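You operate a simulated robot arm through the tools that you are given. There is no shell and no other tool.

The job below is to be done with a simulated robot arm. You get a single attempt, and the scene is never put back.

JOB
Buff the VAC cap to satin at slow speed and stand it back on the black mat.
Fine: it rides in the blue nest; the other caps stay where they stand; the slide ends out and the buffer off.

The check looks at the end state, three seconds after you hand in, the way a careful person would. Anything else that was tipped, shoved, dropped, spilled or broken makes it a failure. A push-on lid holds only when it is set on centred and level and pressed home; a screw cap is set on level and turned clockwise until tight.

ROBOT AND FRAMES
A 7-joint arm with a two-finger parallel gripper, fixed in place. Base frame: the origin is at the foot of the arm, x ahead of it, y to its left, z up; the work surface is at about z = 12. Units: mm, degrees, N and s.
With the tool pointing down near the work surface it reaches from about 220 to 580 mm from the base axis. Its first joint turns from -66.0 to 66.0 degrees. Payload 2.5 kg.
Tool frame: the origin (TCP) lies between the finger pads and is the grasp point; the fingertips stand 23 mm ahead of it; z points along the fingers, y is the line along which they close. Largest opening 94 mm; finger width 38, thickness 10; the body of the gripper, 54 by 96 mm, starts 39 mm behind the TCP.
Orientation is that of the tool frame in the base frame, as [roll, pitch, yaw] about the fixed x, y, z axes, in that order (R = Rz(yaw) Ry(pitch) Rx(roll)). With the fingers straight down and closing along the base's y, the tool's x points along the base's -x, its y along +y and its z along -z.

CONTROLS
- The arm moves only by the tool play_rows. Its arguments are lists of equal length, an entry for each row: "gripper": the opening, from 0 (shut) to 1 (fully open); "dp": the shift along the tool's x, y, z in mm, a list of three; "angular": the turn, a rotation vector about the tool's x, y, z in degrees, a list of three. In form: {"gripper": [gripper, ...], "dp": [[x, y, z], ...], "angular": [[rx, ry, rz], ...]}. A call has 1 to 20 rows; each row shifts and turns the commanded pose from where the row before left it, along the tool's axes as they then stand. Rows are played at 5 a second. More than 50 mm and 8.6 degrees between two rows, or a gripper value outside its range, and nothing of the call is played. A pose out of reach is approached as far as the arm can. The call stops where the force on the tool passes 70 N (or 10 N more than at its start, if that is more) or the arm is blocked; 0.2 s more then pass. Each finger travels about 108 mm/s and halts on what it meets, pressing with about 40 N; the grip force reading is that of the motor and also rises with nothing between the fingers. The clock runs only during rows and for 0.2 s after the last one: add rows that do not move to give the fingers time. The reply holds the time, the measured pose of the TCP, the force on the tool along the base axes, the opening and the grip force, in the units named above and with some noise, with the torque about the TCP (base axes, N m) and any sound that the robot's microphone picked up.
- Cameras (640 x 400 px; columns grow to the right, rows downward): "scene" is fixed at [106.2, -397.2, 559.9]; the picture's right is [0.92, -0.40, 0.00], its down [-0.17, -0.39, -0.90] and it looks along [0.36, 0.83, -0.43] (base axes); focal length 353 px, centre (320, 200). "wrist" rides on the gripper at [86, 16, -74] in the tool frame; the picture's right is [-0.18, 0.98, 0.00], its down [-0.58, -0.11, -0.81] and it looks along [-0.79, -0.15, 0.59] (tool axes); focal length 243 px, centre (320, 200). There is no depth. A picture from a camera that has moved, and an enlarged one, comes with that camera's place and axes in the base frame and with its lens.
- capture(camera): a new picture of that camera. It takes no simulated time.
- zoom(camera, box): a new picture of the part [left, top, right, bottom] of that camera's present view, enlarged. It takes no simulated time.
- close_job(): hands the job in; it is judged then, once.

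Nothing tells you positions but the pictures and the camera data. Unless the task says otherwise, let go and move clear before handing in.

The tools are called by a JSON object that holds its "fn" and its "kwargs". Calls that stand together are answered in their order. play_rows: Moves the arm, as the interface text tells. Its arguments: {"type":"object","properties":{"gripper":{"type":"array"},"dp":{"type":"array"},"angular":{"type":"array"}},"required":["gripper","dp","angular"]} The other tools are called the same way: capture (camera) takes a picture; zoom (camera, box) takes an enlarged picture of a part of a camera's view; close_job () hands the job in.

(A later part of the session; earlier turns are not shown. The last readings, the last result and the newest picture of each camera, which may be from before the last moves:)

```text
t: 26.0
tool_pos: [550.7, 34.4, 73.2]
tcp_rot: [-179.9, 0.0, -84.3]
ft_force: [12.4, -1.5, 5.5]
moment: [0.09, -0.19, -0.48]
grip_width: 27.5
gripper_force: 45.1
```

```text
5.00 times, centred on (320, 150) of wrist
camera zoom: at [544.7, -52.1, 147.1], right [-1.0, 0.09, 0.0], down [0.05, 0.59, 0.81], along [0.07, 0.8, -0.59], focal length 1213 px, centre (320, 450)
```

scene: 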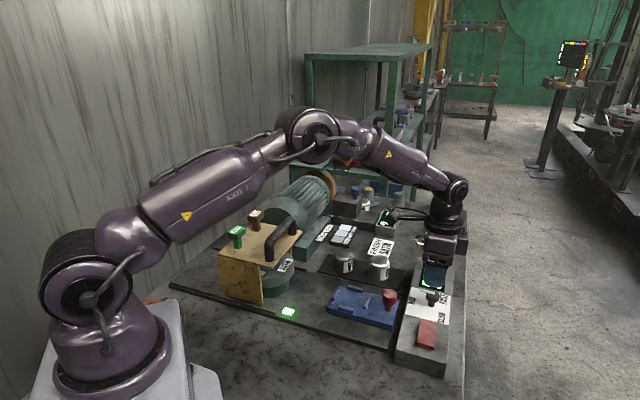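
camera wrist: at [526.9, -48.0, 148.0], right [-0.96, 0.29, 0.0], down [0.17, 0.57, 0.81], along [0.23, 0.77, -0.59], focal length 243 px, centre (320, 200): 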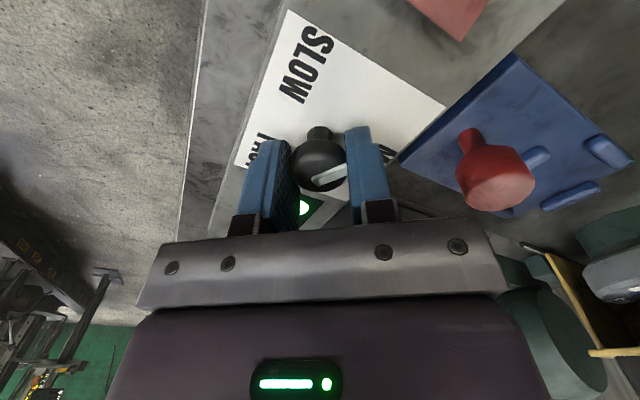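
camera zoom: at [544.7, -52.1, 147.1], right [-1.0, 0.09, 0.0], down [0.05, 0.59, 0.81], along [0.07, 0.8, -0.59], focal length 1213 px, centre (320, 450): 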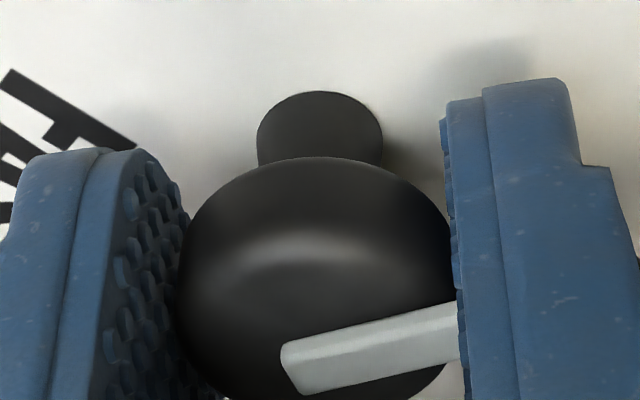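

The stop lies midway between MID and SLOW, so SLOW may only be reachable clockwise past FAST. I'll turn clockwise with the grip on to test that.

{"fn": "play_rows", "kwargs": {"gripper": [0, 0, 0, 0, 0, 0, 0, 0, 0, 0, 0, 0, 0, 0, 0, 0, 0], "dp": [[0, 0, 0], [0, 0, 0], [0, 0, 0], [0, 0, 0], [0, 0, 0], [0, 0, 0], [0, 0, 0], [0, 0, 0], [0, 0, 0], [0, 0, 0], [0, 0, 0], [0, 0, 0], [0, 0, 0], [0, 0, 0], [0, 0, 0], [0, 0, 0], [0, 0, 0]], "angular": [[0, 0, 8], [0, 0, 8], [0, 0, 8], [0, 0, 8], [0, 0, 8], [0, 0, 8], [0, 0, 8], [0, 0, 8], [0, 0, 8], [0, 0, 8], [0, 0, 8], [0, 0, 8], [0, 0, 8], [0, 0, 8], [0, 0, 8], [0, 0, 8], [0, 0, 8]]}}

{"fn": "capture", "kwargs": {"camera": "wrist"}}

{"fn": "zoom", "kwargs": {"camera": "wrist", "box": [256, 110, 384, 190]}}

```text
t: 29.6
tool_pos: [549.7, 36.8, 72.6]
tcp_rot: [-180.0, -0.2, 139.5]
ft_force: [-3.6, -1.7, 5.9]
moment: [0.02, 0.26, 0.37]
grip_width: 27.7
gripper_force: 44.8
```

```text
taken
camera wrist: at [496.0, 105.0, 147.5], right [0.78, 0.63, 0.0], down [0.38, -0.46, 0.8], along [0.5, -0.63, -0.59], focal length 243 px, centre (320, 200)
```

wrist: 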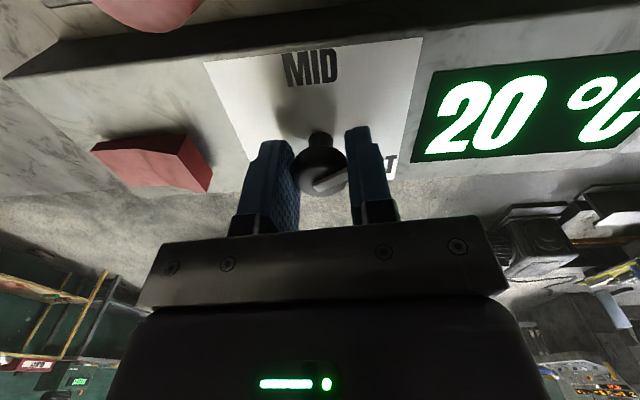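

```text
5.00 times, centred on (320, 150) of wrist
camera zoom: at [496.0, 105.0, 147.5], right [0.78, 0.63, 0.0], down [0.38, -0.46, 0.8], along [0.5, -0.63, -0.59], focal length 1213 px, centre (320, 450)
```

zoom: 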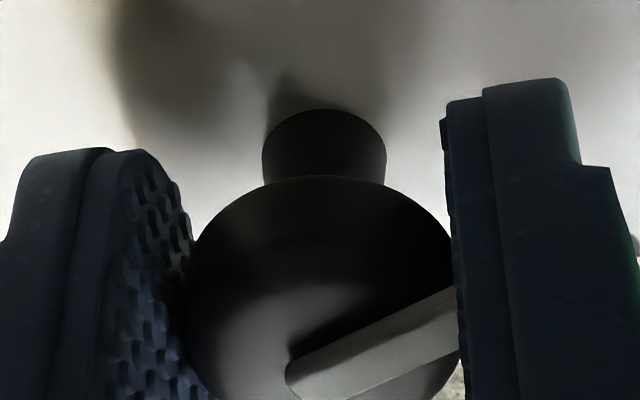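

The knob also stops about 60° clockwise of MID, so its travel is ±60°, with SLOW presumably the counter-clockwise end. I'll turn it back to that stop, let go and lift; the wheel's real speed will confirm it later.

{"fn": "play_rows", "kwargs": {"gripper": [0, 0, 0, 0, 0, 0, 0, 0, 0, 0, 0, 0, 0, 0, 0, 0, 0.55, 0.55, 0.55], "dp": [[0, 0, 0], [0, 0, 0], [0, 0, 0], [0, 0, 0], [0, 0, 0], [0, 0, 0], [0, 0, 0], [0, 0, 0], [0, 0, 0], [0, 0, 0], [0, 0, 0], [0, 0, 0], [0, 0, 0], [0, 0, 0], [0, 0, 0], [0, 0, 0], [0, 0, 0], [0, 0, 0], [0, 0, 0]], "angular": [[0, 0, -8], [0, 0, -8], [0, 0, -8], [0, 0, -8], [0, 0, -8], [0, 0, -8], [0, 0, -8], [0, 0, -8], [0, 0, -8], [0, 0, -8], [0, 0, -8], [0, 0, -8], [0, 0, -8], [0, 0, -8], [0, 0, -8], [0, 0, -8], [0, 0, 0], [0, 0, 0], [0, 0, 0]]}}

{"fn": "play_rows", "kwargs": {"gripper": [0.55, 0.55, 0.55, 0.55, 0.4, 0.2, 0.1], "dp": [[0, 0, -12], [0, 0, -12], [0, 0, -12], [0, 0, -12], [0, 0, -12], [0, 0, 0], [0, 0, 0]], "angular": [[0, 0, 0], [0, 0, 0], [0, 0, 0], [0, 0, 0], [0, 0, 0], [0, 0, 0], [0, 0, 0]]}}

{"fn": "capture", "kwargs": {"camera": "wrist"}}

{"fn": "zoom", "kwargs": {"camera": "wrist", "box": [220, 0, 460, 150]}}

{"fn": "zoom", "kwargs": {"camera": "scene", "box": [390, 280, 470, 330]}}

```text
t: 33.6
tool_pos: [551.1, 36.5, 72.1]
tcp_rot: [179.9, 0.1, -92.2]
ft_force: [0.0, -0.6, -0.9]
moment: [0.0, -0.02, 0.0]
grip_width: 51.8
gripper_force: 0.1
```

```text
t: 35.2
tool_pos: [549.0, 35.7, 131.7]
tcp_rot: [180.0, 0.0, -92.5]
ft_force: [0.7, 0.2, -0.6]
moment: [0.01, -0.02, 0.01]
grip_width: 9.4
gripper_force: 0.0
```

```text
taken
camera wrist: at [531.1, -49.9, 206.0], right [-0.97, 0.22, 0.0], down [0.13, 0.58, 0.81], along [0.18, 0.79, -0.59], focal length 243 px, centre (320, 200)
```

wrist: 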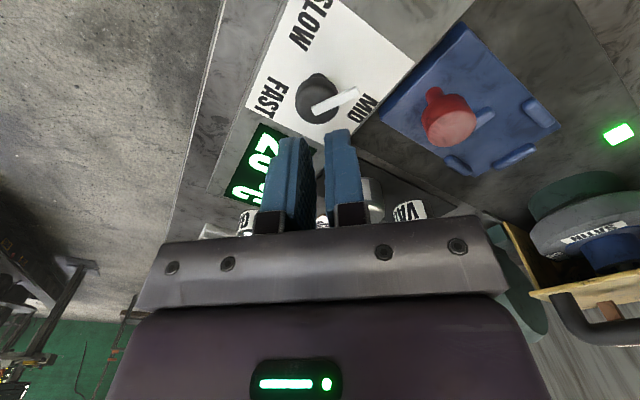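

```text
2.67 times, centred on (340, 75) of wrist
camera zoom: at [531.1, -49.9, 206.0], right [-0.97, 0.22, 0.0], down [0.13, 0.58, 0.81], along [0.18, 0.79, -0.59], focal length 647 px, centre (267, 533)
```

zoom: 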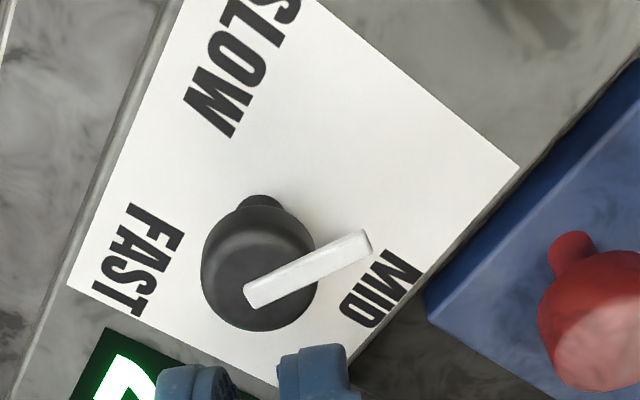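

```text
8.00 times, centred on (430, 305) of scene
camera zoom: at [106.2, -397.2, 559.9], right [0.92, -0.4, 0.0], down [-0.17, -0.39, -0.9], along [0.36, 0.83, -0.43], focal length 2827 px, centre (-560, -640)
```

zoom: 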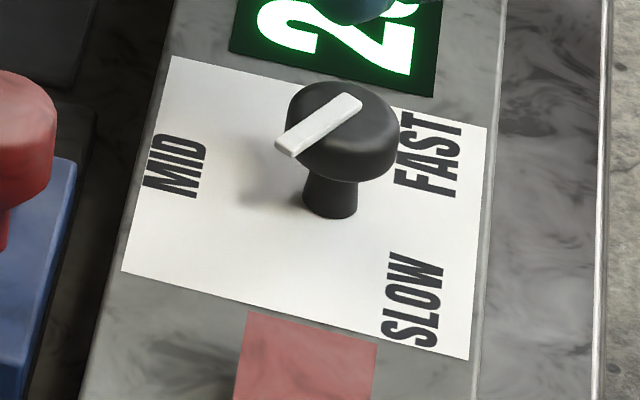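

The pointer rests at its counter-clockwise end, on the SLOW side. Next I'll bring the closed fingers above the rocker switch to measure it.

{"fn": "play_rows", "kwargs": {"gripper": [0, 0, 0, 0, 0, 0, 0, 0, 0, 0, 0, 0, 0, 0, 0, 0, 0, 0, 0, 0], "dp": [[0, 0, 0], [0, 0, 0], [0, 0, 0], [0, 0, 0], [0, 0, 0], [0, 0, 0], [0, 0, 0], [0, 0, 0], [0, 0, 0], [0, 0, 0], [0, 0, 0], [0, 0, 0], [0, 0, 0], [0, 0, 0], [0, 0, 0], [0, 0, 0], [0, 0, 0], [-2.5, -27, 0], [-2.5, -27, 0], [-2.5, -27, 0]], "angular": [[0, 0, 7.8], [0, 0, 7.8], [0, 0, 7.8], [0, 0, 7.8], [0, 0, 7.8], [0, 0, 7.8], [0, 0, 7.8], [0, 0, 7.8], [0, 0, 7.8], [0, 0, 7.8], [0, 0, 7.8], [0, 0, 7.8], [0, 0, 7.8], [0, 0, 7.8], [0, 0, 7.8], [0, 0, 7.8], [0, 0, 7.7], [0, 0, 0], [0, 0, 0], [0, 0, 0]]}}

{"fn": "capture", "kwargs": {"camera": "wrist"}}

{"fn": "zoom", "kwargs": {"camera": "wrist", "box": [240, 40, 400, 140]}}

{"fn": "zoom", "kwargs": {"camera": "scene", "box": [390, 290, 470, 340]}}

```text
t: 39.4
tool_pos: [501.2, -26.0, 132.5]
tcp_rot: [-180.0, 0.1, 135.1]
ft_force: [0.1, -1.2, -0.6]
moment: [0.0, 0.01, -0.02]
grip_width: 0.0
gripper_force: 40.0
```

```text
taken
camera wrist: at [451.3, 46.9, 207.1], right [0.82, 0.57, 0.0], down [0.33, -0.49, 0.81], along [0.46, -0.66, -0.59], focal length 243 px, centre (320, 200)
```

wrist: 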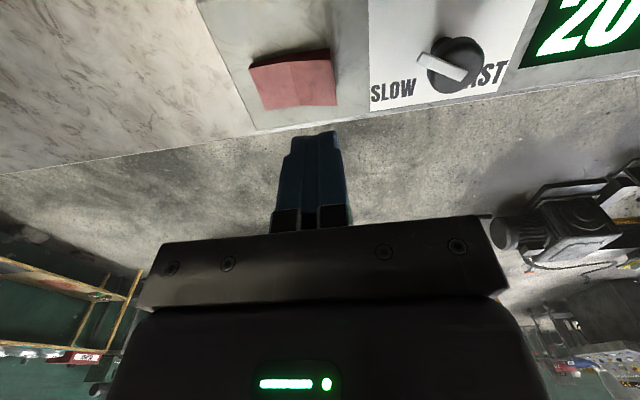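

```text
4.00 times, centred on (320, 90) of wrist
camera zoom: at [451.3, 46.9, 207.1], right [0.82, 0.57, 0.0], down [0.33, -0.49, 0.81], along [0.46, -0.66, -0.59], focal length 970 px, centre (320, 640)
```

zoom: 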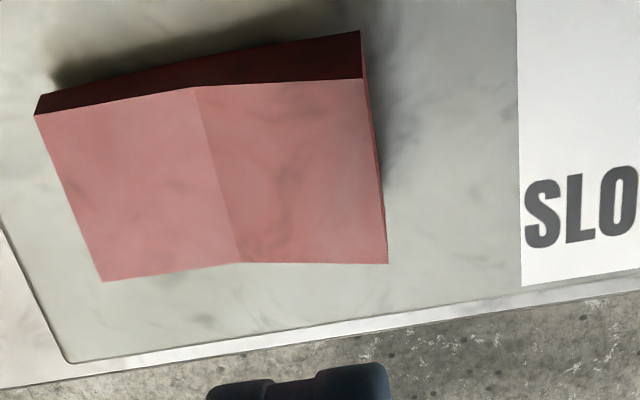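

```text
8.00 times, centred on (430, 315) of scene
camera zoom: at [106.2, -397.1, 559.9], right [0.92, -0.4, 0.0], down [-0.17, -0.39, -0.9], along [0.36, 0.83, -0.43], focal length 2827 px, centre (-560, -720)
```

zoom: 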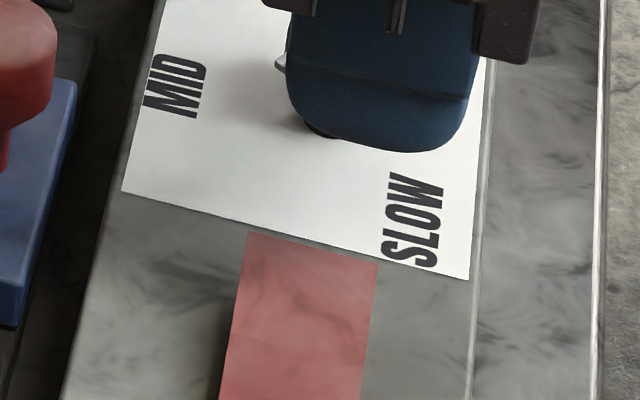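

The rocker's raised half lies toward the card, with its edge centre near (504, -14, 59); the far half is flat at about z 50. I'll press that raised end gently to switch the buffer on, listen, and time the wheel.

{"fn": "play_rows", "kwargs": {"gripper": [0, 0, 0, 0, 0, 0, 0, 0, 0, 0, 0], "dp": [[5.8, 2.0, 0], [0, 0, 16], [0, 0, 16], [0, 0, 14], [0, 0, 3], [0, 0, 3], [0, 0, 3], [0, 0, 2], [0, 0, 0], [0, 0, 0], [0, 0, 0]], "angular": [[0, 0, 0], [0, 0, 0], [0, 0, 0], [0, 0, 0], [0, 0, 0], [0, 0, 0], [0, 0, 0], [0, 0, 0], [0, 0, 0], [0, 0, 0], [0, 0, 0]]}}

{"fn": "zoom", "kwargs": {"camera": "scene", "box": [390, 290, 470, 340]}}

{"fn": "capture", "kwargs": {"camera": "scene"}}

```text
t: 41.8
tool_pos: [496.6, -20.5, 76.5]
tcp_rot: [180.0, 0.1, 135.2]
ft_force: [-6.6, 3.2, 18.5]
moment: [-0.03, 0.33, -0.07]
grip_width: 0.1
gripper_force: 39.2
```

```text
8.00 times, centred on (430, 315) of scene
camera zoom: at [106.1, -397.2, 559.9], right [0.92, -0.4, 0.0], down [-0.17, -0.39, -0.9], along [0.36, 0.83, -0.43], focal length 2827 px, centre (-560, -720)
```

zoom: 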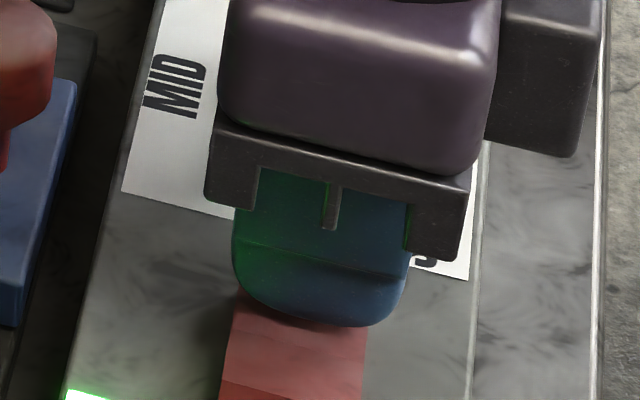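

```text
taken
```

scene: 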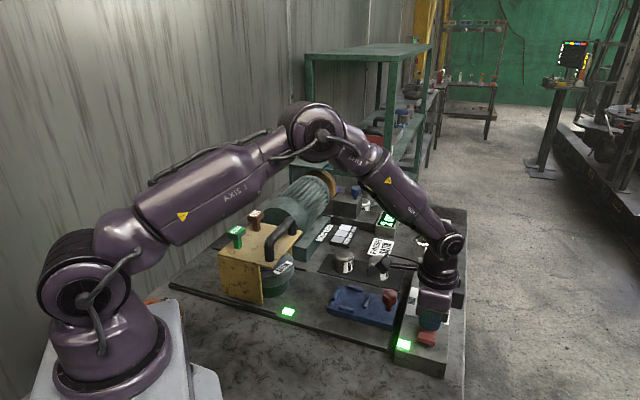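

A green lamp next to the rocker has come on, so the buffer appears to be running. I'll lift off and watch the wheel's labels over time.

{"fn": "play_rows", "kwargs": {"gripper": [0, 0], "dp": [[0, 0, -15], [0, 0, -15]], "angular": [[0, 0, 0], [0, 0, 0]]}}

{"fn": "zoom", "kwargs": {"camera": "scene", "box": [240, 250, 320, 300]}}

{"fn": "play_rows", "kwargs": {"gripper": [0], "dp": [[0, 0, 0]], "angular": [[0, 0, 0]]}}

{"fn": "zoom", "kwargs": {"camera": "scene", "box": [240, 250, 320, 300]}}

{"fn": "play_rows", "kwargs": {"gripper": [0], "dp": [[0, 0, 0]], "angular": [[0, 0, 0]]}}

{"fn": "zoom", "kwargs": {"camera": "scene", "box": [240, 250, 320, 300]}}

{"fn": "zoom", "kwargs": {"camera": "scene", "box": [390, 300, 470, 350]}}

```text
t: 42.4
tool_pos: [497.0, -20.6, 106.0]
tcp_rot: [179.9, 0.1, 135.1]
ft_force: [0.4, 0.2, 0.3]
moment: [-0.03, -0.03, 0.03]
grip_width: 0.1
gripper_force: 40.2
```

```text
8.00 times, centred on (280, 275) of scene
camera zoom: at [106.2, -397.2, 559.9], right [0.92, -0.4, 0.0], down [-0.17, -0.39, -0.9], along [0.36, 0.83, -0.43], focal length 2827 px, centre (640, -400)
```

zoom: 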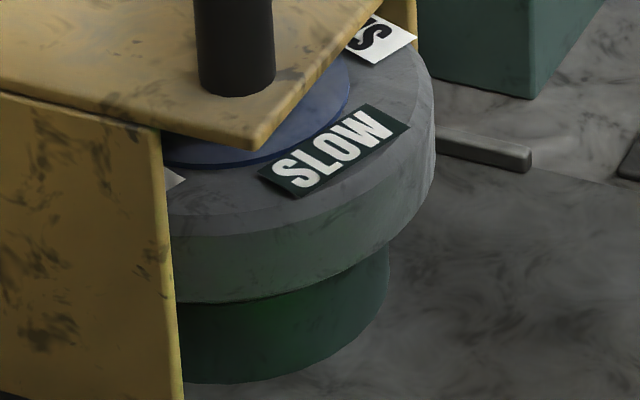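

```text
t: 42.8
tool_pos: [498.4, -20.8, 106.8]
tcp_rot: [-179.9, 0.0, 135.2]
ft_force: [0.3, 0.0, -0.1]
moment: [-0.04, 0.03, 0.0]
grip_width: 0.0
gripper_force: 39.6
```

```text
8.00 times, centred on (280, 275) of scene
camera zoom: at [106.2, -397.2, 559.9], right [0.92, -0.4, 0.0], down [-0.17, -0.39, -0.9], along [0.36, 0.83, -0.43], focal length 2827 px, centre (640, -400)
```

zoom: 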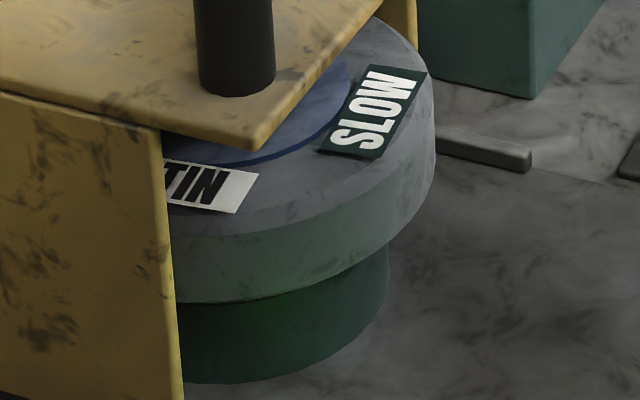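

```text
t: 43.2
tool_pos: [497.4, -21.9, 106.9]
tcp_rot: [179.9, -0.1, 135.1]
ft_force: [-0.1, 0.7, 0.0]
moment: [0.01, 0.0, -0.01]
grip_width: 0.0
gripper_force: 39.9
```

```text
8.00 times, centred on (280, 275) of scene
camera zoom: at [106.2, -397.2, 559.9], right [0.92, -0.4, 0.0], down [-0.17, -0.39, -0.9], along [0.36, 0.83, -0.43], focal length 2827 px, centre (640, -400)
```

zoom: 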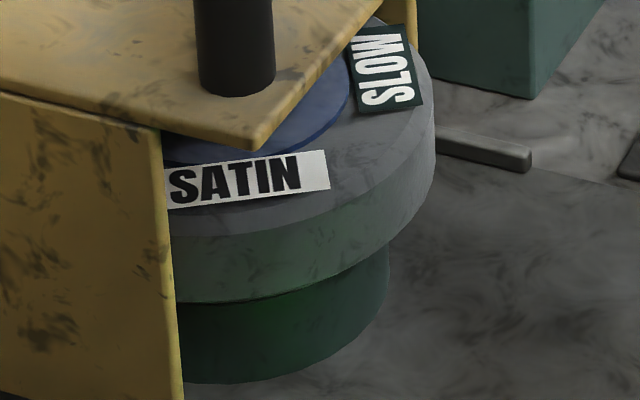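

```text
8.00 times, centred on (430, 325) of scene
camera zoom: at [106.2, -397.2, 559.9], right [0.92, -0.4, 0.0], down [-0.17, -0.39, -0.9], along [0.36, 0.83, -0.43], focal length 2827 px, centre (-560, -800)
```

zoom: 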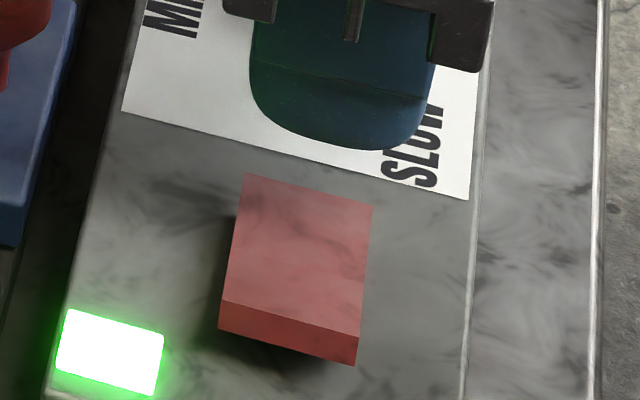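

The wheel turns visibly and its own labels read SATIN and SLOW. I'll take one frame at a different interval to rule out aliasing in the speed estimate.

{"fn": "play_rows", "kwargs": {"gripper": [0, 0], "dp": [[0, 0, 0], [0, 0, 0]], "angular": [[0, 0, 0], [0, 0, 0]]}}

{"fn": "zoom", "kwargs": {"camera": "scene", "box": [240, 250, 320, 300]}}

{"fn": "play_rows", "kwargs": {"gripper": [0], "dp": [[0, 0, 0]], "angular": [[0, 0, 0]]}}

{"fn": "zoom", "kwargs": {"camera": "scene", "box": [240, 250, 320, 300]}}

{"fn": "play_rows", "kwargs": {"gripper": [0, 0, 0], "dp": [[0, 0, 0], [0, 0, 0], [0, 0, 0]], "angular": [[0, 0, 0], [0, 0, 0], [0, 0, 0]]}}

{"fn": "zoom", "kwargs": {"camera": "scene", "box": [240, 250, 320, 300]}}

```text
t: 43.8
tool_pos: [497.6, -19.3, 107.1]
tcp_rot: [180.0, -0.1, 135.1]
ft_force: [0.2, 0.1, -0.5]
moment: [-0.01, 0.02, 0.0]
grip_width: 0.0
gripper_force: 40.2
```

```text
8.00 times, centred on (280, 275) of scene
camera zoom: at [106.2, -397.2, 559.9], right [0.92, -0.4, 0.0], down [-0.17, -0.39, -0.9], along [0.36, 0.83, -0.43], focal length 2827 px, centre (640, -400)
```

zoom: 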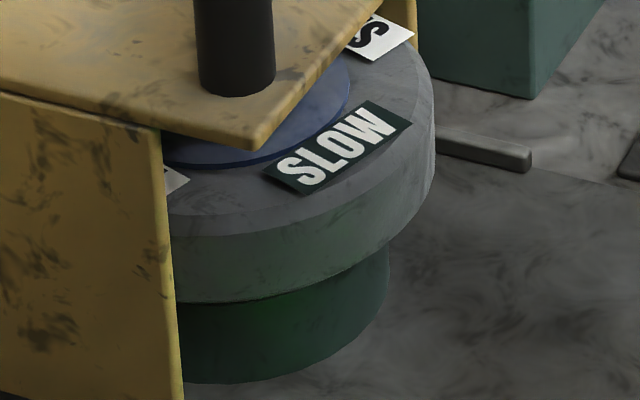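

```text
t: 44.2
tool_pos: [497.7, -20.8, 106.6]
tcp_rot: [-179.9, 0.0, 135.1]
ft_force: [-0.9, 0.2, 0.8]
moment: [0.02, -0.01, -0.01]
grip_width: 0.0
gripper_force: 39.7
```

```text
8.00 times, centred on (280, 275) of scene
camera zoom: at [106.2, -397.2, 559.9], right [0.92, -0.4, 0.0], down [-0.17, -0.39, -0.9], along [0.36, 0.83, -0.43], focal length 2827 px, centre (640, -400)
```

zoom: 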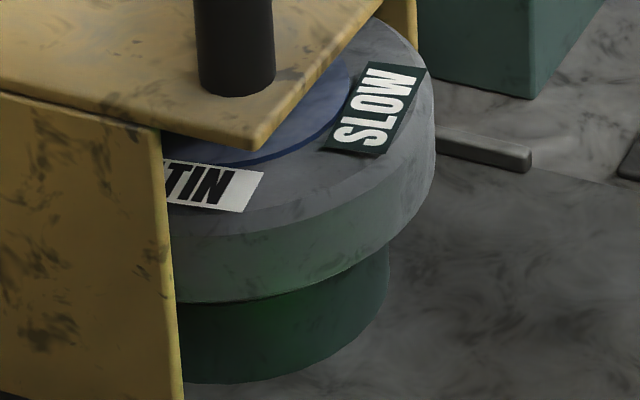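

```text
t: 45.0
tool_pos: [497.8, -21.4, 105.5]
tcp_rot: [-180.0, 0.0, 135.1]
ft_force: [0.3, 0.2, 0.2]
moment: [-0.01, -0.01, -0.02]
grip_width: 0.2
gripper_force: 39.7
```

```text
8.00 times, centred on (280, 275) of scene
camera zoom: at [106.2, -397.2, 559.9], right [0.92, -0.4, 0.0], down [-0.17, -0.39, -0.9], along [0.36, 0.83, -0.43], focal length 2827 px, centre (640, -400)
```

zoom: 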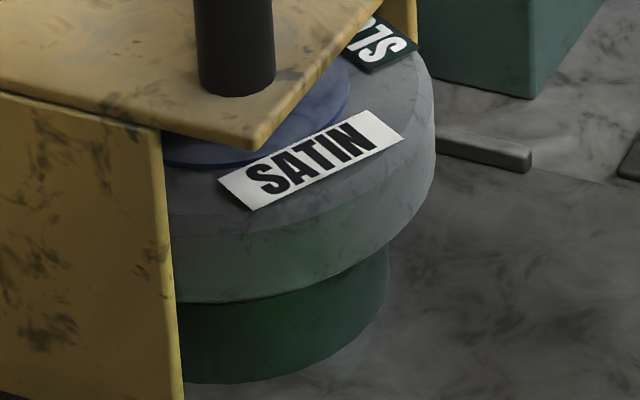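

The strobed frames fit about 9 rad/s, but that alone cannot prove it is SLOW. I'll go back to the knob and read the wheel rate at MID for comparison, with no cap loaded.

{"fn": "play_rows", "kwargs": {"gripper": [0.2, 0.4, 0.55, 0.55, 0.55, 0.55, 0.55, 0.55, 0.55, 0.55, 0.55, 0.55, 0.55], "dp": [[0, 0, -8], [0.4, 19.5, 0], [0.4, 19.5, 0], [0.4, 19.5, 0], [0.4, 19.5, 0], [0, 0, 0], [0, 0, 0], [0, 0, 0], [0, 0, 0], [0, 0, 0], [0, 0, 0], [0, 0, 0], [0, 0, 0]], "angular": [[0, 0, 0], [0, 0, 0], [0, 0, 0], [0, 0, 0], [0, 0, 0], [0, 0, -7.5], [0, 0, -7.5], [0, 0, -7.5], [0, 0, -7.5], [0, 0, -7.5], [0, 0, -7.5], [0, 0, -7.5], [0, 0, -7.5]]}}

{"fn": "zoom", "kwargs": {"camera": "wrist", "box": [240, 50, 400, 150]}}

```text
t: 47.8
tool_pos: [550.3, 35.9, 114.2]
tcp_rot: [179.9, 0.0, -164.6]
ft_force: [0.6, 0.7, 0.3]
moment: [-0.02, 0.0, 0.03]
grip_width: 51.9
gripper_force: 0.1
```

```text
4.00 times, centred on (320, 100) of wrist
camera zoom: at [463.8, 28.4, 188.1], right [-0.08, 1.0, 0.0], down [0.59, 0.05, 0.81], along [0.8, 0.07, -0.59], focal length 970 px, centre (320, 600)
```

zoom: 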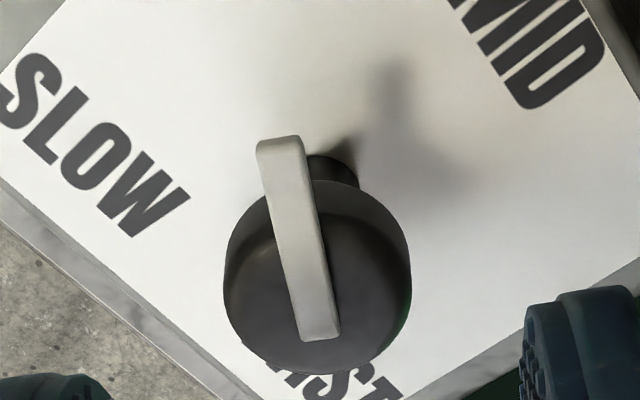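

The knob is centred under the gripper. I'll lower, grip, and turn it 60° clockwise to MID.

{"fn": "play_rows", "kwargs": {"gripper": [0.55, 0.55, 0.55, 0.55, 0.0, 0.0, 0.0, 0.0, 0.0, 0.0, 0.0, 0.0, 0.0, 0.0, 0.0], "dp": [[-0.8, 0, 11], [0, 0, 11], [0, 0, 11], [0, 0, 8], [0, 0, 0], [0, 0, 0], [0, 0, 0], [0, 0, 0], [0, 0, 0], [0, 0, 0], [0, 0, 0], [0, 0, 0], [0, 0, 0], [0, 0, 0], [0, 0, 0]], "angular": [[0, 0, 0], [0, 0, 0], [0, 0, 0], [0, 0, 0], [0, 0, 0], [0, 0, 0], [0, 0, 0], [0, 0, 7.5], [0, 0, 7.5], [0, 0, 7.5], [0, 0, 7.5], [0, 0, 7.5], [0, 0, 7.5], [0, 0, 7.5], [0, 0, 7.5]]}}

{"fn": "zoom", "kwargs": {"camera": "scene", "box": [240, 250, 320, 300]}}

{"fn": "play_rows", "kwargs": {"gripper": [0], "dp": [[0, 0, 0]], "angular": [[0, 0, 0]]}}

{"fn": "zoom", "kwargs": {"camera": "scene", "box": [240, 250, 320, 300]}}

{"fn": "play_rows", "kwargs": {"gripper": [0], "dp": [[0, 0, 0]], "angular": [[0, 0, 0]]}}

{"fn": "zoom", "kwargs": {"camera": "scene", "box": [240, 250, 320, 300]}}

{"fn": "play_rows", "kwargs": {"gripper": [0, 0], "dp": [[0, 0, 0], [0, 0, 0]], "angular": [[0, 0, 0], [0, 0, 0]]}}

{"fn": "zoom", "kwargs": {"camera": "scene", "box": [240, 250, 320, 300]}}

{"fn": "zoom", "kwargs": {"camera": "wrist", "box": [240, 80, 400, 180]}}

```text
t: 51.0
tool_pos: [551.1, 36.0, 73.3]
tcp_rot: [180.0, 0.0, 135.0]
ft_force: [8.4, -8.0, -3.2]
moment: [0.46, 0.44, 0.0]
grip_width: 27.4
gripper_force: 45.3
```

```text
8.00 times, centred on (280, 275) of scene
camera zoom: at [106.2, -397.2, 559.9], right [0.92, -0.4, 0.0], down [-0.17, -0.39, -0.9], along [0.36, 0.83, -0.43], focal length 2827 px, centre (640, -400)
```

zoom: 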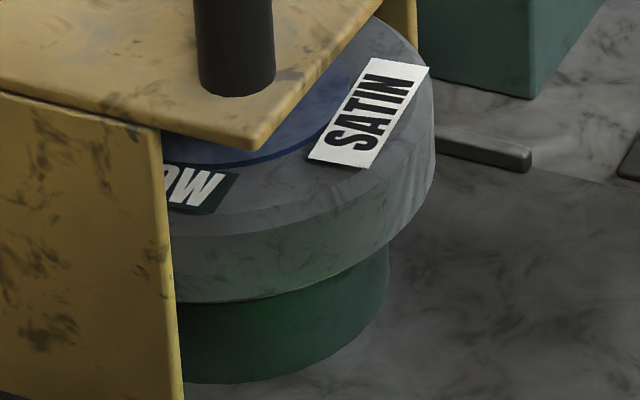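

```text
t: 51.4
tool_pos: [552.7, 35.4, 72.8]
tcp_rot: [180.0, 0.1, 135.1]
ft_force: [11.0, -9.2, -6.3]
moment: [0.48, 0.36, -0.02]
grip_width: 27.0
gripper_force: 44.4
```

```text
8.00 times, centred on (280, 275) of scene
camera zoom: at [106.2, -397.2, 559.9], right [0.92, -0.4, 0.0], down [-0.17, -0.39, -0.9], along [0.36, 0.83, -0.43], focal length 2827 px, centre (640, -400)
```

zoom: 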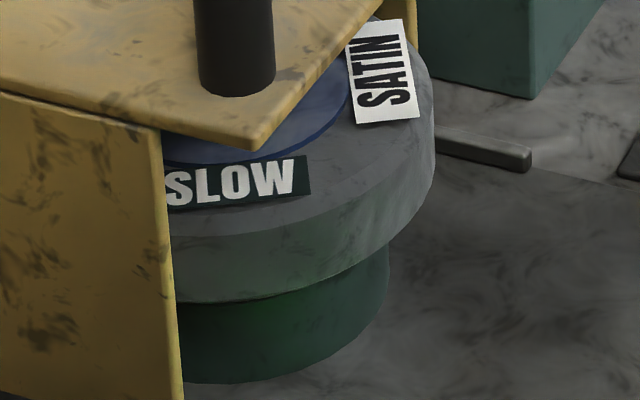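

```text
t: 51.8
tool_pos: [552.1, 35.2, 73.8]
tcp_rot: [-179.9, 0.1, 135.1]
ft_force: [11.2, -8.4, -6.8]
moment: [0.21, 0.11, 0.02]
grip_width: 27.2
gripper_force: 44.8
```

```text
8.00 times, centred on (280, 275) of scene
camera zoom: at [106.3, -397.2, 559.9], right [0.92, -0.4, 0.0], down [-0.17, -0.39, -0.9], along [0.36, 0.83, -0.43], focal length 2827 px, centre (640, -400)
```

zoom: 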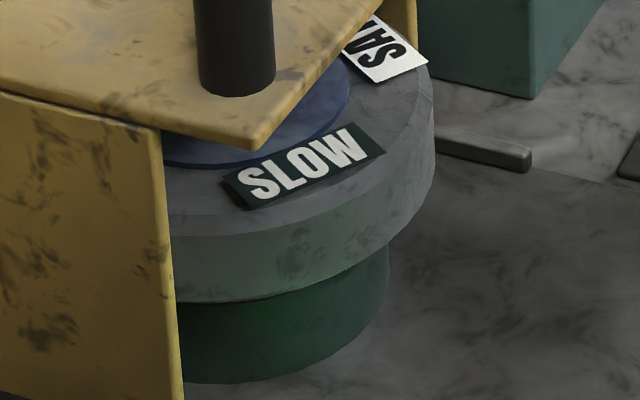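

```text
t: 52.4
tool_pos: [551.5, 35.0, 73.5]
tcp_rot: [-180.0, 0.0, 135.1]
ft_force: [10.2, -9.1, -7.9]
moment: [-0.18, -0.28, -0.01]
grip_width: 27.4
gripper_force: 44.8
```

```text
8.00 times, centred on (280, 275) of scene
camera zoom: at [106.3, -397.2, 559.9], right [0.92, -0.4, 0.0], down [-0.17, -0.39, -0.9], along [0.36, 0.83, -0.43], focal length 2827 px, centre (640, -400)
```

zoom: 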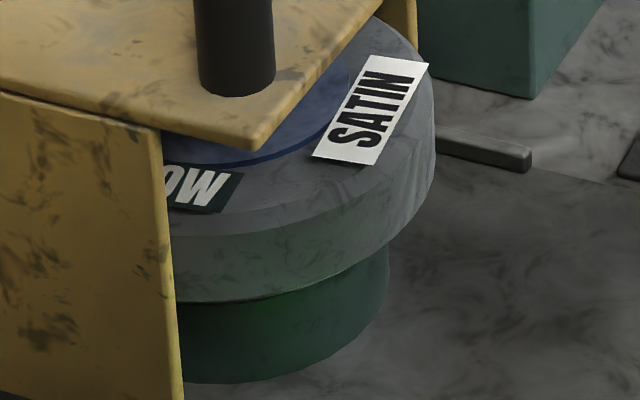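

```text
4.00 times, centred on (320, 130) of wrist
camera zoom: at [502.6, 108.0, 147.3], right [0.82, 0.57, 0.0], down [0.33, -0.49, 0.81], along [0.46, -0.66, -0.59], focal length 970 px, centre (320, 480)
```

zoom: 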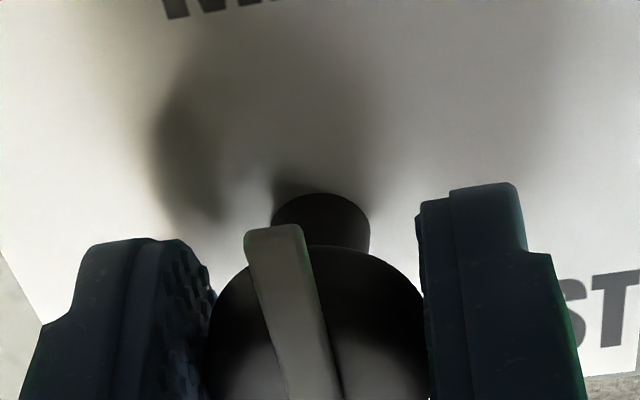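

At MID the strobed rate looks identical. I'll try the clockwise end as well to see whether the knob affects the wheel at all.

{"fn": "play_rows", "kwargs": {"gripper": [0.0, 0.0, 0.0, 0.0, 0.0, 0.0, 0.0, 0.0], "dp": [[0, 0, 0], [0, 0, 0], [0, 0, 0], [0, 0, 0], [0, 0, 0], [0, 0, 0], [0, 0, 0], [0, 0, 0]], "angular": [[0, 0, 7], [0, 0, 7], [0, 0, 7], [0, 0, 7], [0, 0, 7], [0, 0, 7], [0, 0, 7], [0, 0, 7]]}}

{"fn": "zoom", "kwargs": {"camera": "scene", "box": [240, 250, 320, 300]}}

{"fn": "play_rows", "kwargs": {"gripper": [0], "dp": [[0, 0, 0]], "angular": [[0, 0, 0]]}}

{"fn": "zoom", "kwargs": {"camera": "scene", "box": [240, 250, 320, 300]}}

{"fn": "play_rows", "kwargs": {"gripper": [0, 0], "dp": [[0, 0, 0], [0, 0, 0]], "angular": [[0, 0, 0], [0, 0, 0]]}}

{"fn": "zoom", "kwargs": {"camera": "scene", "box": [240, 250, 320, 300]}}

{"fn": "capture", "kwargs": {"camera": "wrist"}}

```text
t: 54.2
tool_pos: [551.6, 35.9, 72.2]
tcp_rot: [180.0, 0.0, 78.9]
ft_force: [14.1, -10.4, -13.6]
moment: [0.75, -0.25, 0.0]
grip_width: 27.2
gripper_force: 44.9
```

```text
8.00 times, centred on (280, 275) of scene
camera zoom: at [106.3, -397.2, 559.9], right [0.92, -0.4, 0.0], down [-0.17, -0.39, -0.9], along [0.36, 0.83, -0.43], focal length 2827 px, centre (640, -400)
```

zoom: 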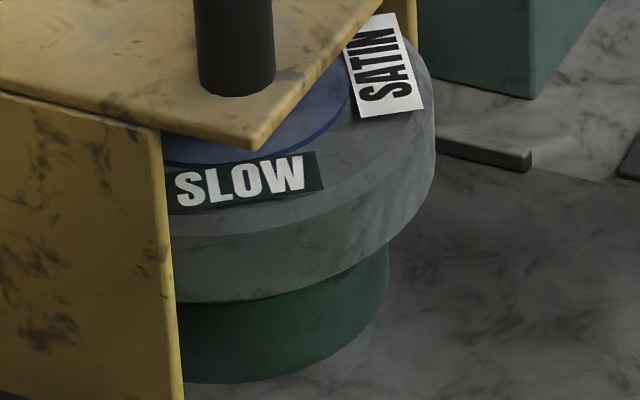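

```text
t: 54.6
tool_pos: [550.9, 36.6, 73.8]
tcp_rot: [179.9, 0.0, 79.1]
ft_force: [14.4, -11.4, -14.4]
moment: [0.4, -0.28, 0.0]
grip_width: 27.4
gripper_force: 45.4
```

```text
8.00 times, centred on (280, 275) of scene
camera zoom: at [106.3, -397.2, 559.9], right [0.92, -0.4, 0.0], down [-0.17, -0.39, -0.9], along [0.36, 0.83, -0.43], focal length 2827 px, centre (640, -400)
```

zoom: 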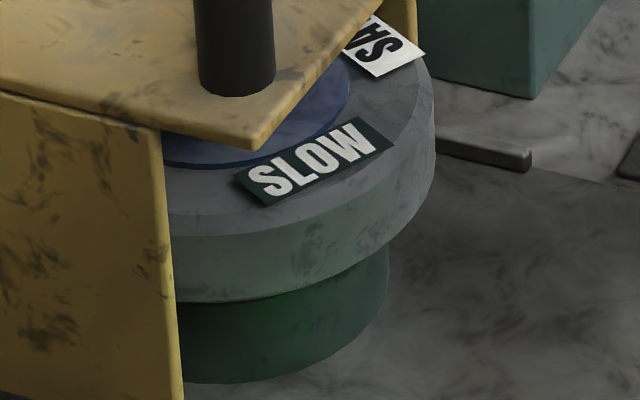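

```text
t: 55.2
tool_pos: [551.4, 35.9, 73.4]
tcp_rot: [179.9, 0.1, 79.2]
ft_force: [15.4, -10.5, -13.5]
moment: [-0.12, -0.16, -0.02]
grip_width: 27.1
gripper_force: 45.2
```

```text
8.00 times, centred on (280, 275) of scene
camera zoom: at [106.3, -397.1, 559.9], right [0.92, -0.4, 0.0], down [-0.17, -0.39, -0.9], along [0.36, 0.83, -0.43], focal length 2827 px, centre (640, -400)
```

zoom: 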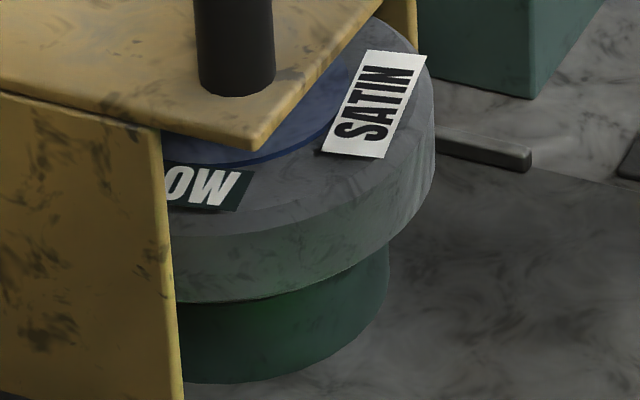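

```text
taken
camera wrist: at [584.6, 117.5, 147.5], right [0.93, -0.37, 0.0], down [-0.22, -0.55, 0.81], along [-0.29, -0.75, -0.59], focal length 243 px, centre (320, 200)
```

wrist: 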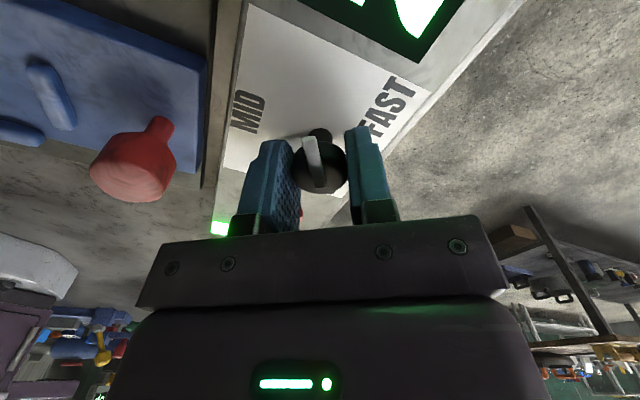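

The wheel's displayed rate is the same at all three settings, so the picture cannot confirm speed. The CCW end is on SLOW's side, as a normal knob would have it, so I'll set it there, release, and switch off while loading the cap.

{"fn": "play_rows", "kwargs": {"gripper": [0, 0, 0, 0, 0, 0, 0, 0, 0, 0, 0, 0, 0, 0, 0, 0, 0, 0.55, 0.55, 0.55], "dp": [[0, 0, 0], [0, 0, 0], [0, 0, 0], [0, 0, 0], [0, 0, 0], [0, 0, 0], [0, 0, 0], [0, 0, 0], [0, 0, 0], [0, 0, 0], [0, 0, 0], [0, 0, 0], [0, 0, 0], [0, 0, 0], [0, 0, 0], [0, 0, 0], [0, 0, 0], [0, 0, 0], [0, 0, 0], [0, 0, 0]], "angular": [[0, 0, -7.7], [0, 0, -7.7], [0, 0, -7.7], [0, 0, -7.7], [0, 0, -7.7], [0, 0, -7.7], [0, 0, -7.7], [0, 0, -7.7], [0, 0, -7.7], [0, 0, -7.7], [0, 0, -7.7], [0, 0, -7.7], [0, 0, -7.7], [0, 0, -7.7], [0, 0, -7.7], [0, 0, -7.7], [0, 0, -5], [0, 0, 0], [0, 0, 0], [0, 0, 0]]}}

{"fn": "play_rows", "kwargs": {"gripper": [0.55, 0.55, 0.55, 0.55, 0.3], "dp": [[0, 0, -11], [0, 0, -11], [0, 0, -11], [0, 0, -11], [0, 0, 0]], "angular": [[0, 0, 0], [0, 0, 0], [0, 0, 0], [0, 0, 0], [0, 0, 0]]}}

{"fn": "capture", "kwargs": {"camera": "wrist"}}

{"fn": "capture", "kwargs": {"camera": "scene"}}

```text
t: 59.4
tool_pos: [551.6, 35.2, 72.3]
tcp_rot: [-179.9, -0.1, -152.6]
ft_force: [-0.1, -0.4, 0.4]
moment: [-0.01, 0.01, 0.0]
grip_width: 51.8
gripper_force: 0.1
```

```text
t: 60.6
tool_pos: [552.5, 36.2, 118.2]
tcp_rot: [-179.9, 0.0, -152.7]
ft_force: [0.2, -0.1, -0.7]
moment: [0.0, 0.0, 0.01]
grip_width: 28.2
gripper_force: 0.0
```

```text
taken
camera wrist: at [469.2, 11.2, 191.9], right [-0.29, 0.96, 0.0], down [0.57, 0.17, 0.81], along [0.77, 0.23, -0.59], focal length 243 px, centre (320, 200)
```

wrist: 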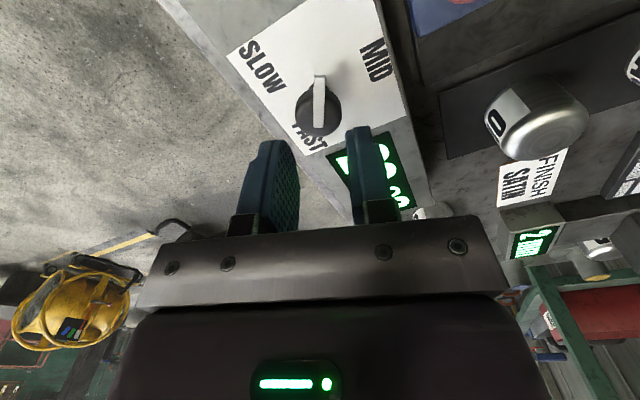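

```text
taken
```

scene: 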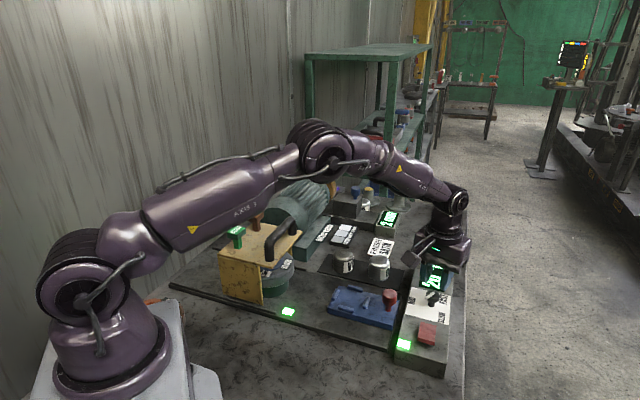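

The pointer is back at the CCW stop and the lamp is still lit. I'll check the temperature display before going to the rocker.

{"fn": "zoom", "kwargs": {"camera": "scene", "box": [395, 255, 475, 305]}}

{"fn": "zoom", "kwargs": {"camera": "wrist", "box": [220, 0, 460, 150]}}

```text
8.00 times, centred on (435, 280) of scene
camera zoom: at [106.2, -397.2, 559.9], right [0.92, -0.4, 0.0], down [-0.17, -0.39, -0.9], along [0.36, 0.83, -0.43], focal length 2827 px, centre (-600, -440)
```

zoom: 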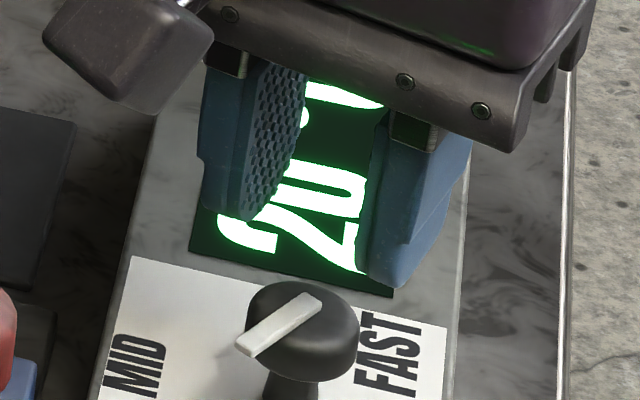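

```text
2.67 times, centred on (340, 75) of wrist
camera zoom: at [469.2, 11.2, 191.9], right [-0.29, 0.96, 0.0], down [0.57, 0.17, 0.81], along [0.77, 0.23, -0.59], focal length 647 px, centre (267, 533)
```

zoom: 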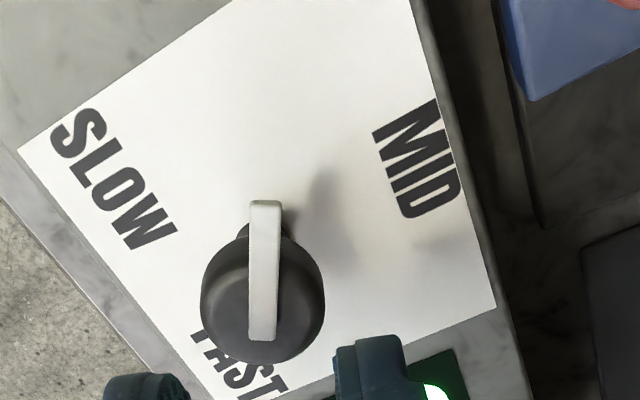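

The pointer rests exactly midway between SLOW and MID, which bothers me. I'll try once more to turn it further, this time while pressing the knob down in case it is push-to-turn.

{"fn": "play_rows", "kwargs": {"gripper": [0.55, 0.55, 0.55, 0.55, 0.55, 0.55, 0.0, 0.0, 0.0, 0.0, 0.0, 0.0, 0.0, 0.0, 0.0, 0.0, 0.0], "dp": [[0, 0, 0], [0, 0, 0], [0, 0, 12], [0, 0, 12], [0, 0, 12], [0, 0, 9], [0, 0, 0], [0, 0, 0], [0, 0, 0], [0, 0, 2], [0, 0, 1.5], [0, 0, 0], [0, 0, 0], [0, 0, 0], [0, 0, 0], [0, 0, 0], [0, 0, 0]], "angular": [[0, 0, 6], [0, 0, 6], [0, 0, 0], [0, 0, 0], [0, 0, 0], [0, 0, 0], [0, 0, 0], [0, 0, 0], [0, 0, 0], [0, 0, 0], [0, 0, 0], [0, 0, -6], [0, 0, -6], [0, 0, -6], [0, 0, -6], [0, 0, -6], [0, 0, 0]]}}

{"fn": "zoom", "kwargs": {"camera": "wrist", "box": [240, 80, 400, 180]}}

```text
t: 64.2
tool_pos: [551.5, 34.2, 67.2]
tcp_rot: [180.0, 0.0, -134.6]
ft_force: [2.0, -7.4, 7.2]
moment: [0.05, -0.07, -0.41]
grip_width: 27.7
gripper_force: 45.5
```

```text
4.00 times, centred on (320, 130) of wrist
camera zoom: at [480.2, -14.8, 142.6], right [-0.57, 0.82, 0.0], down [0.49, 0.34, 0.81], along [0.66, 0.46, -0.59], focal length 970 px, centre (320, 480)
```

zoom: 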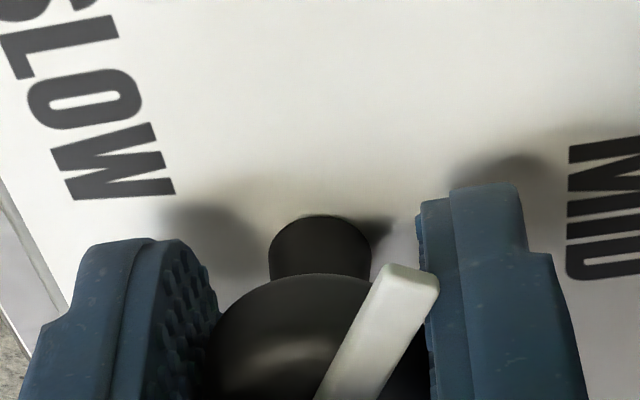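

It slipped again, so the CCW end is a true hard stop and I'll take it as SLOW. Next I'll release the knob, lift, and go to the far end of the rocker to switch off.

{"fn": "play_rows", "kwargs": {"gripper": [0.55, 0.55, 0.55, 0.55, 0.55, 0.55, 0.55, 0.3, 0.1, 0, 0, 0, 0, 0, 0, 0, 0, 0, 0], "dp": [[0, 0, 0], [0, 0, 0], [0, 0, 0], [0, 0, -12], [0, 0, -12], [0, 0, -12], [0, 0, -12], [0, 0, 0], [0, 0, 0], [0, 0, 0], [0, 0, 0], [0, 0, 0], [0, 0, 0], [0, 0, 0], [0, 0, 0], [0, 0, 0], [0, 0, 0], [0, 0, 0], [0, 0, 0]], "angular": [[0, 0, 0], [0, 0, 0], [0, 0, 0], [0, 0, 0], [0, 0, 0], [0, 0, 0], [0, 0, 0], [0, 0, 7.5], [0, 0, 7.5], [0, 0, 7.5], [0, 0, 7.5], [0, 0, 7.5], [0, 0, 7.5], [0, 0, 7.5], [0, 0, 7.5], [0, 0, 7.5], [0, 0, 7.5], [0, 0, 7.5], [0, 0, 7.5]]}}

{"fn": "capture", "kwargs": {"camera": "wrist"}}

```text
t: 68.2
tool_pos: [551.8, 35.9, 116.5]
tcp_rot: [180.0, 0.0, 135.2]
ft_force: [-0.3, -0.2, -0.5]
moment: [-0.01, 0.0, -0.01]
grip_width: 0.1
gripper_force: 40.7
```

```text
taken
camera wrist: at [502.4, 108.2, 191.0], right [0.82, 0.57, 0.0], down [0.34, -0.49, 0.81], along [0.46, -0.66, -0.59], focal length 243 px, centre (320, 200)
```

wrist: 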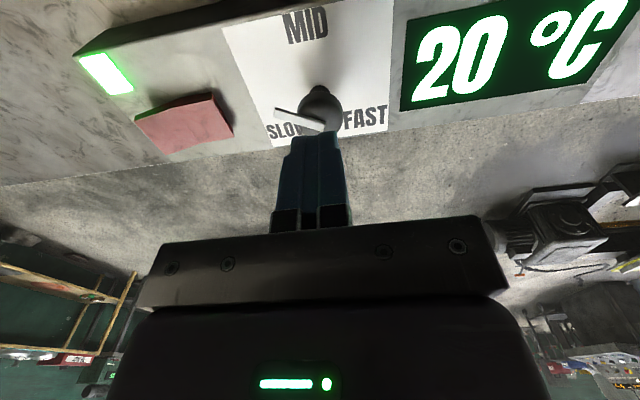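

Next I'll move over the far end of the rocker and press it to switch off.

{"fn": "play_rows", "kwargs": {"gripper": [0, 0, 0, 0, 0, 0, 0, 0, 0, 0, 0, 0, 0, 0, 0, 0], "dp": [[-0.3, -22.6, 0], [-0.3, -22.6, 0], [-0.3, -22.6, 0], [-0.2, -22.6, 0], [-0.2, -22.7, 0], [0, 0, 11], [0, 0, 11], [0, 0, 10], [0, 0, 3], [0, 0, 3], [0, 0, 3], [0, 0, 0], [0, 0, 0], [0, 0, -12], [0, 0, -12], [0, 0, -12]], "angular": [[0, 0, 0], [0, 0, 0], [0, 0, 0], [0, 0, 0], [0, 0, 0], [0, 0, 0], [0, 0, 0], [0, 0, 0], [0, 0, 0], [0, 0, 0], [0, 0, 0], [0, 0, 0], [0, 0, 0], [0, 0, 0], [0, 0, 0], [0, 0, 0]]}}

{"fn": "zoom", "kwargs": {"camera": "scene", "box": [390, 300, 470, 350]}}

{"fn": "capture", "kwargs": {"camera": "wrist"}}

```text
t: 71.6
tool_pos: [472.6, -45.2, 111.0]
tcp_rot: [179.9, 0.0, 135.4]
ft_force: [-0.3, -0.7, 0.8]
moment: [0.0, 0.01, -0.01]
grip_width: 0.0
gripper_force: 39.6
```

```text
8.00 times, centred on (430, 325) of scene
camera zoom: at [106.2, -397.2, 559.9], right [0.92, -0.4, 0.0], down [-0.17, -0.39, -0.9], along [0.36, 0.83, -0.43], focal length 2827 px, centre (-560, -800)
```

zoom: 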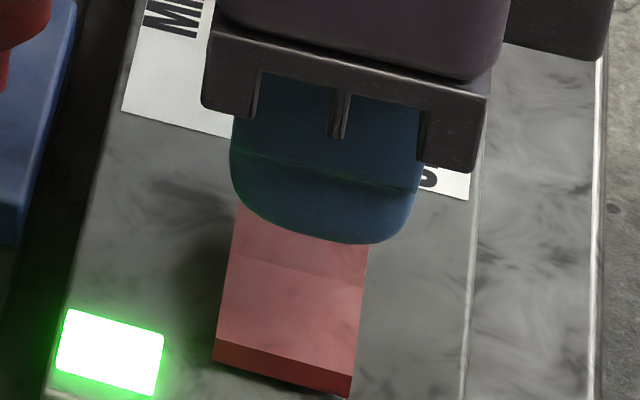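

```text
taken
camera wrist: at [423.0, 26.5, 186.1], right [0.82, 0.57, 0.0], down [0.34, -0.49, 0.81], along [0.46, -0.66, -0.59], focal length 243 px, centre (320, 200)
```

wrist: 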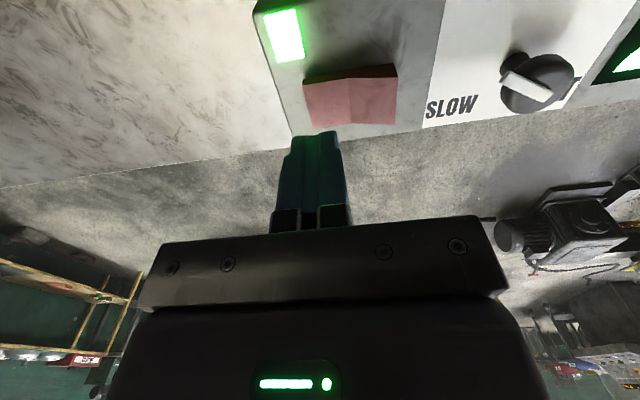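

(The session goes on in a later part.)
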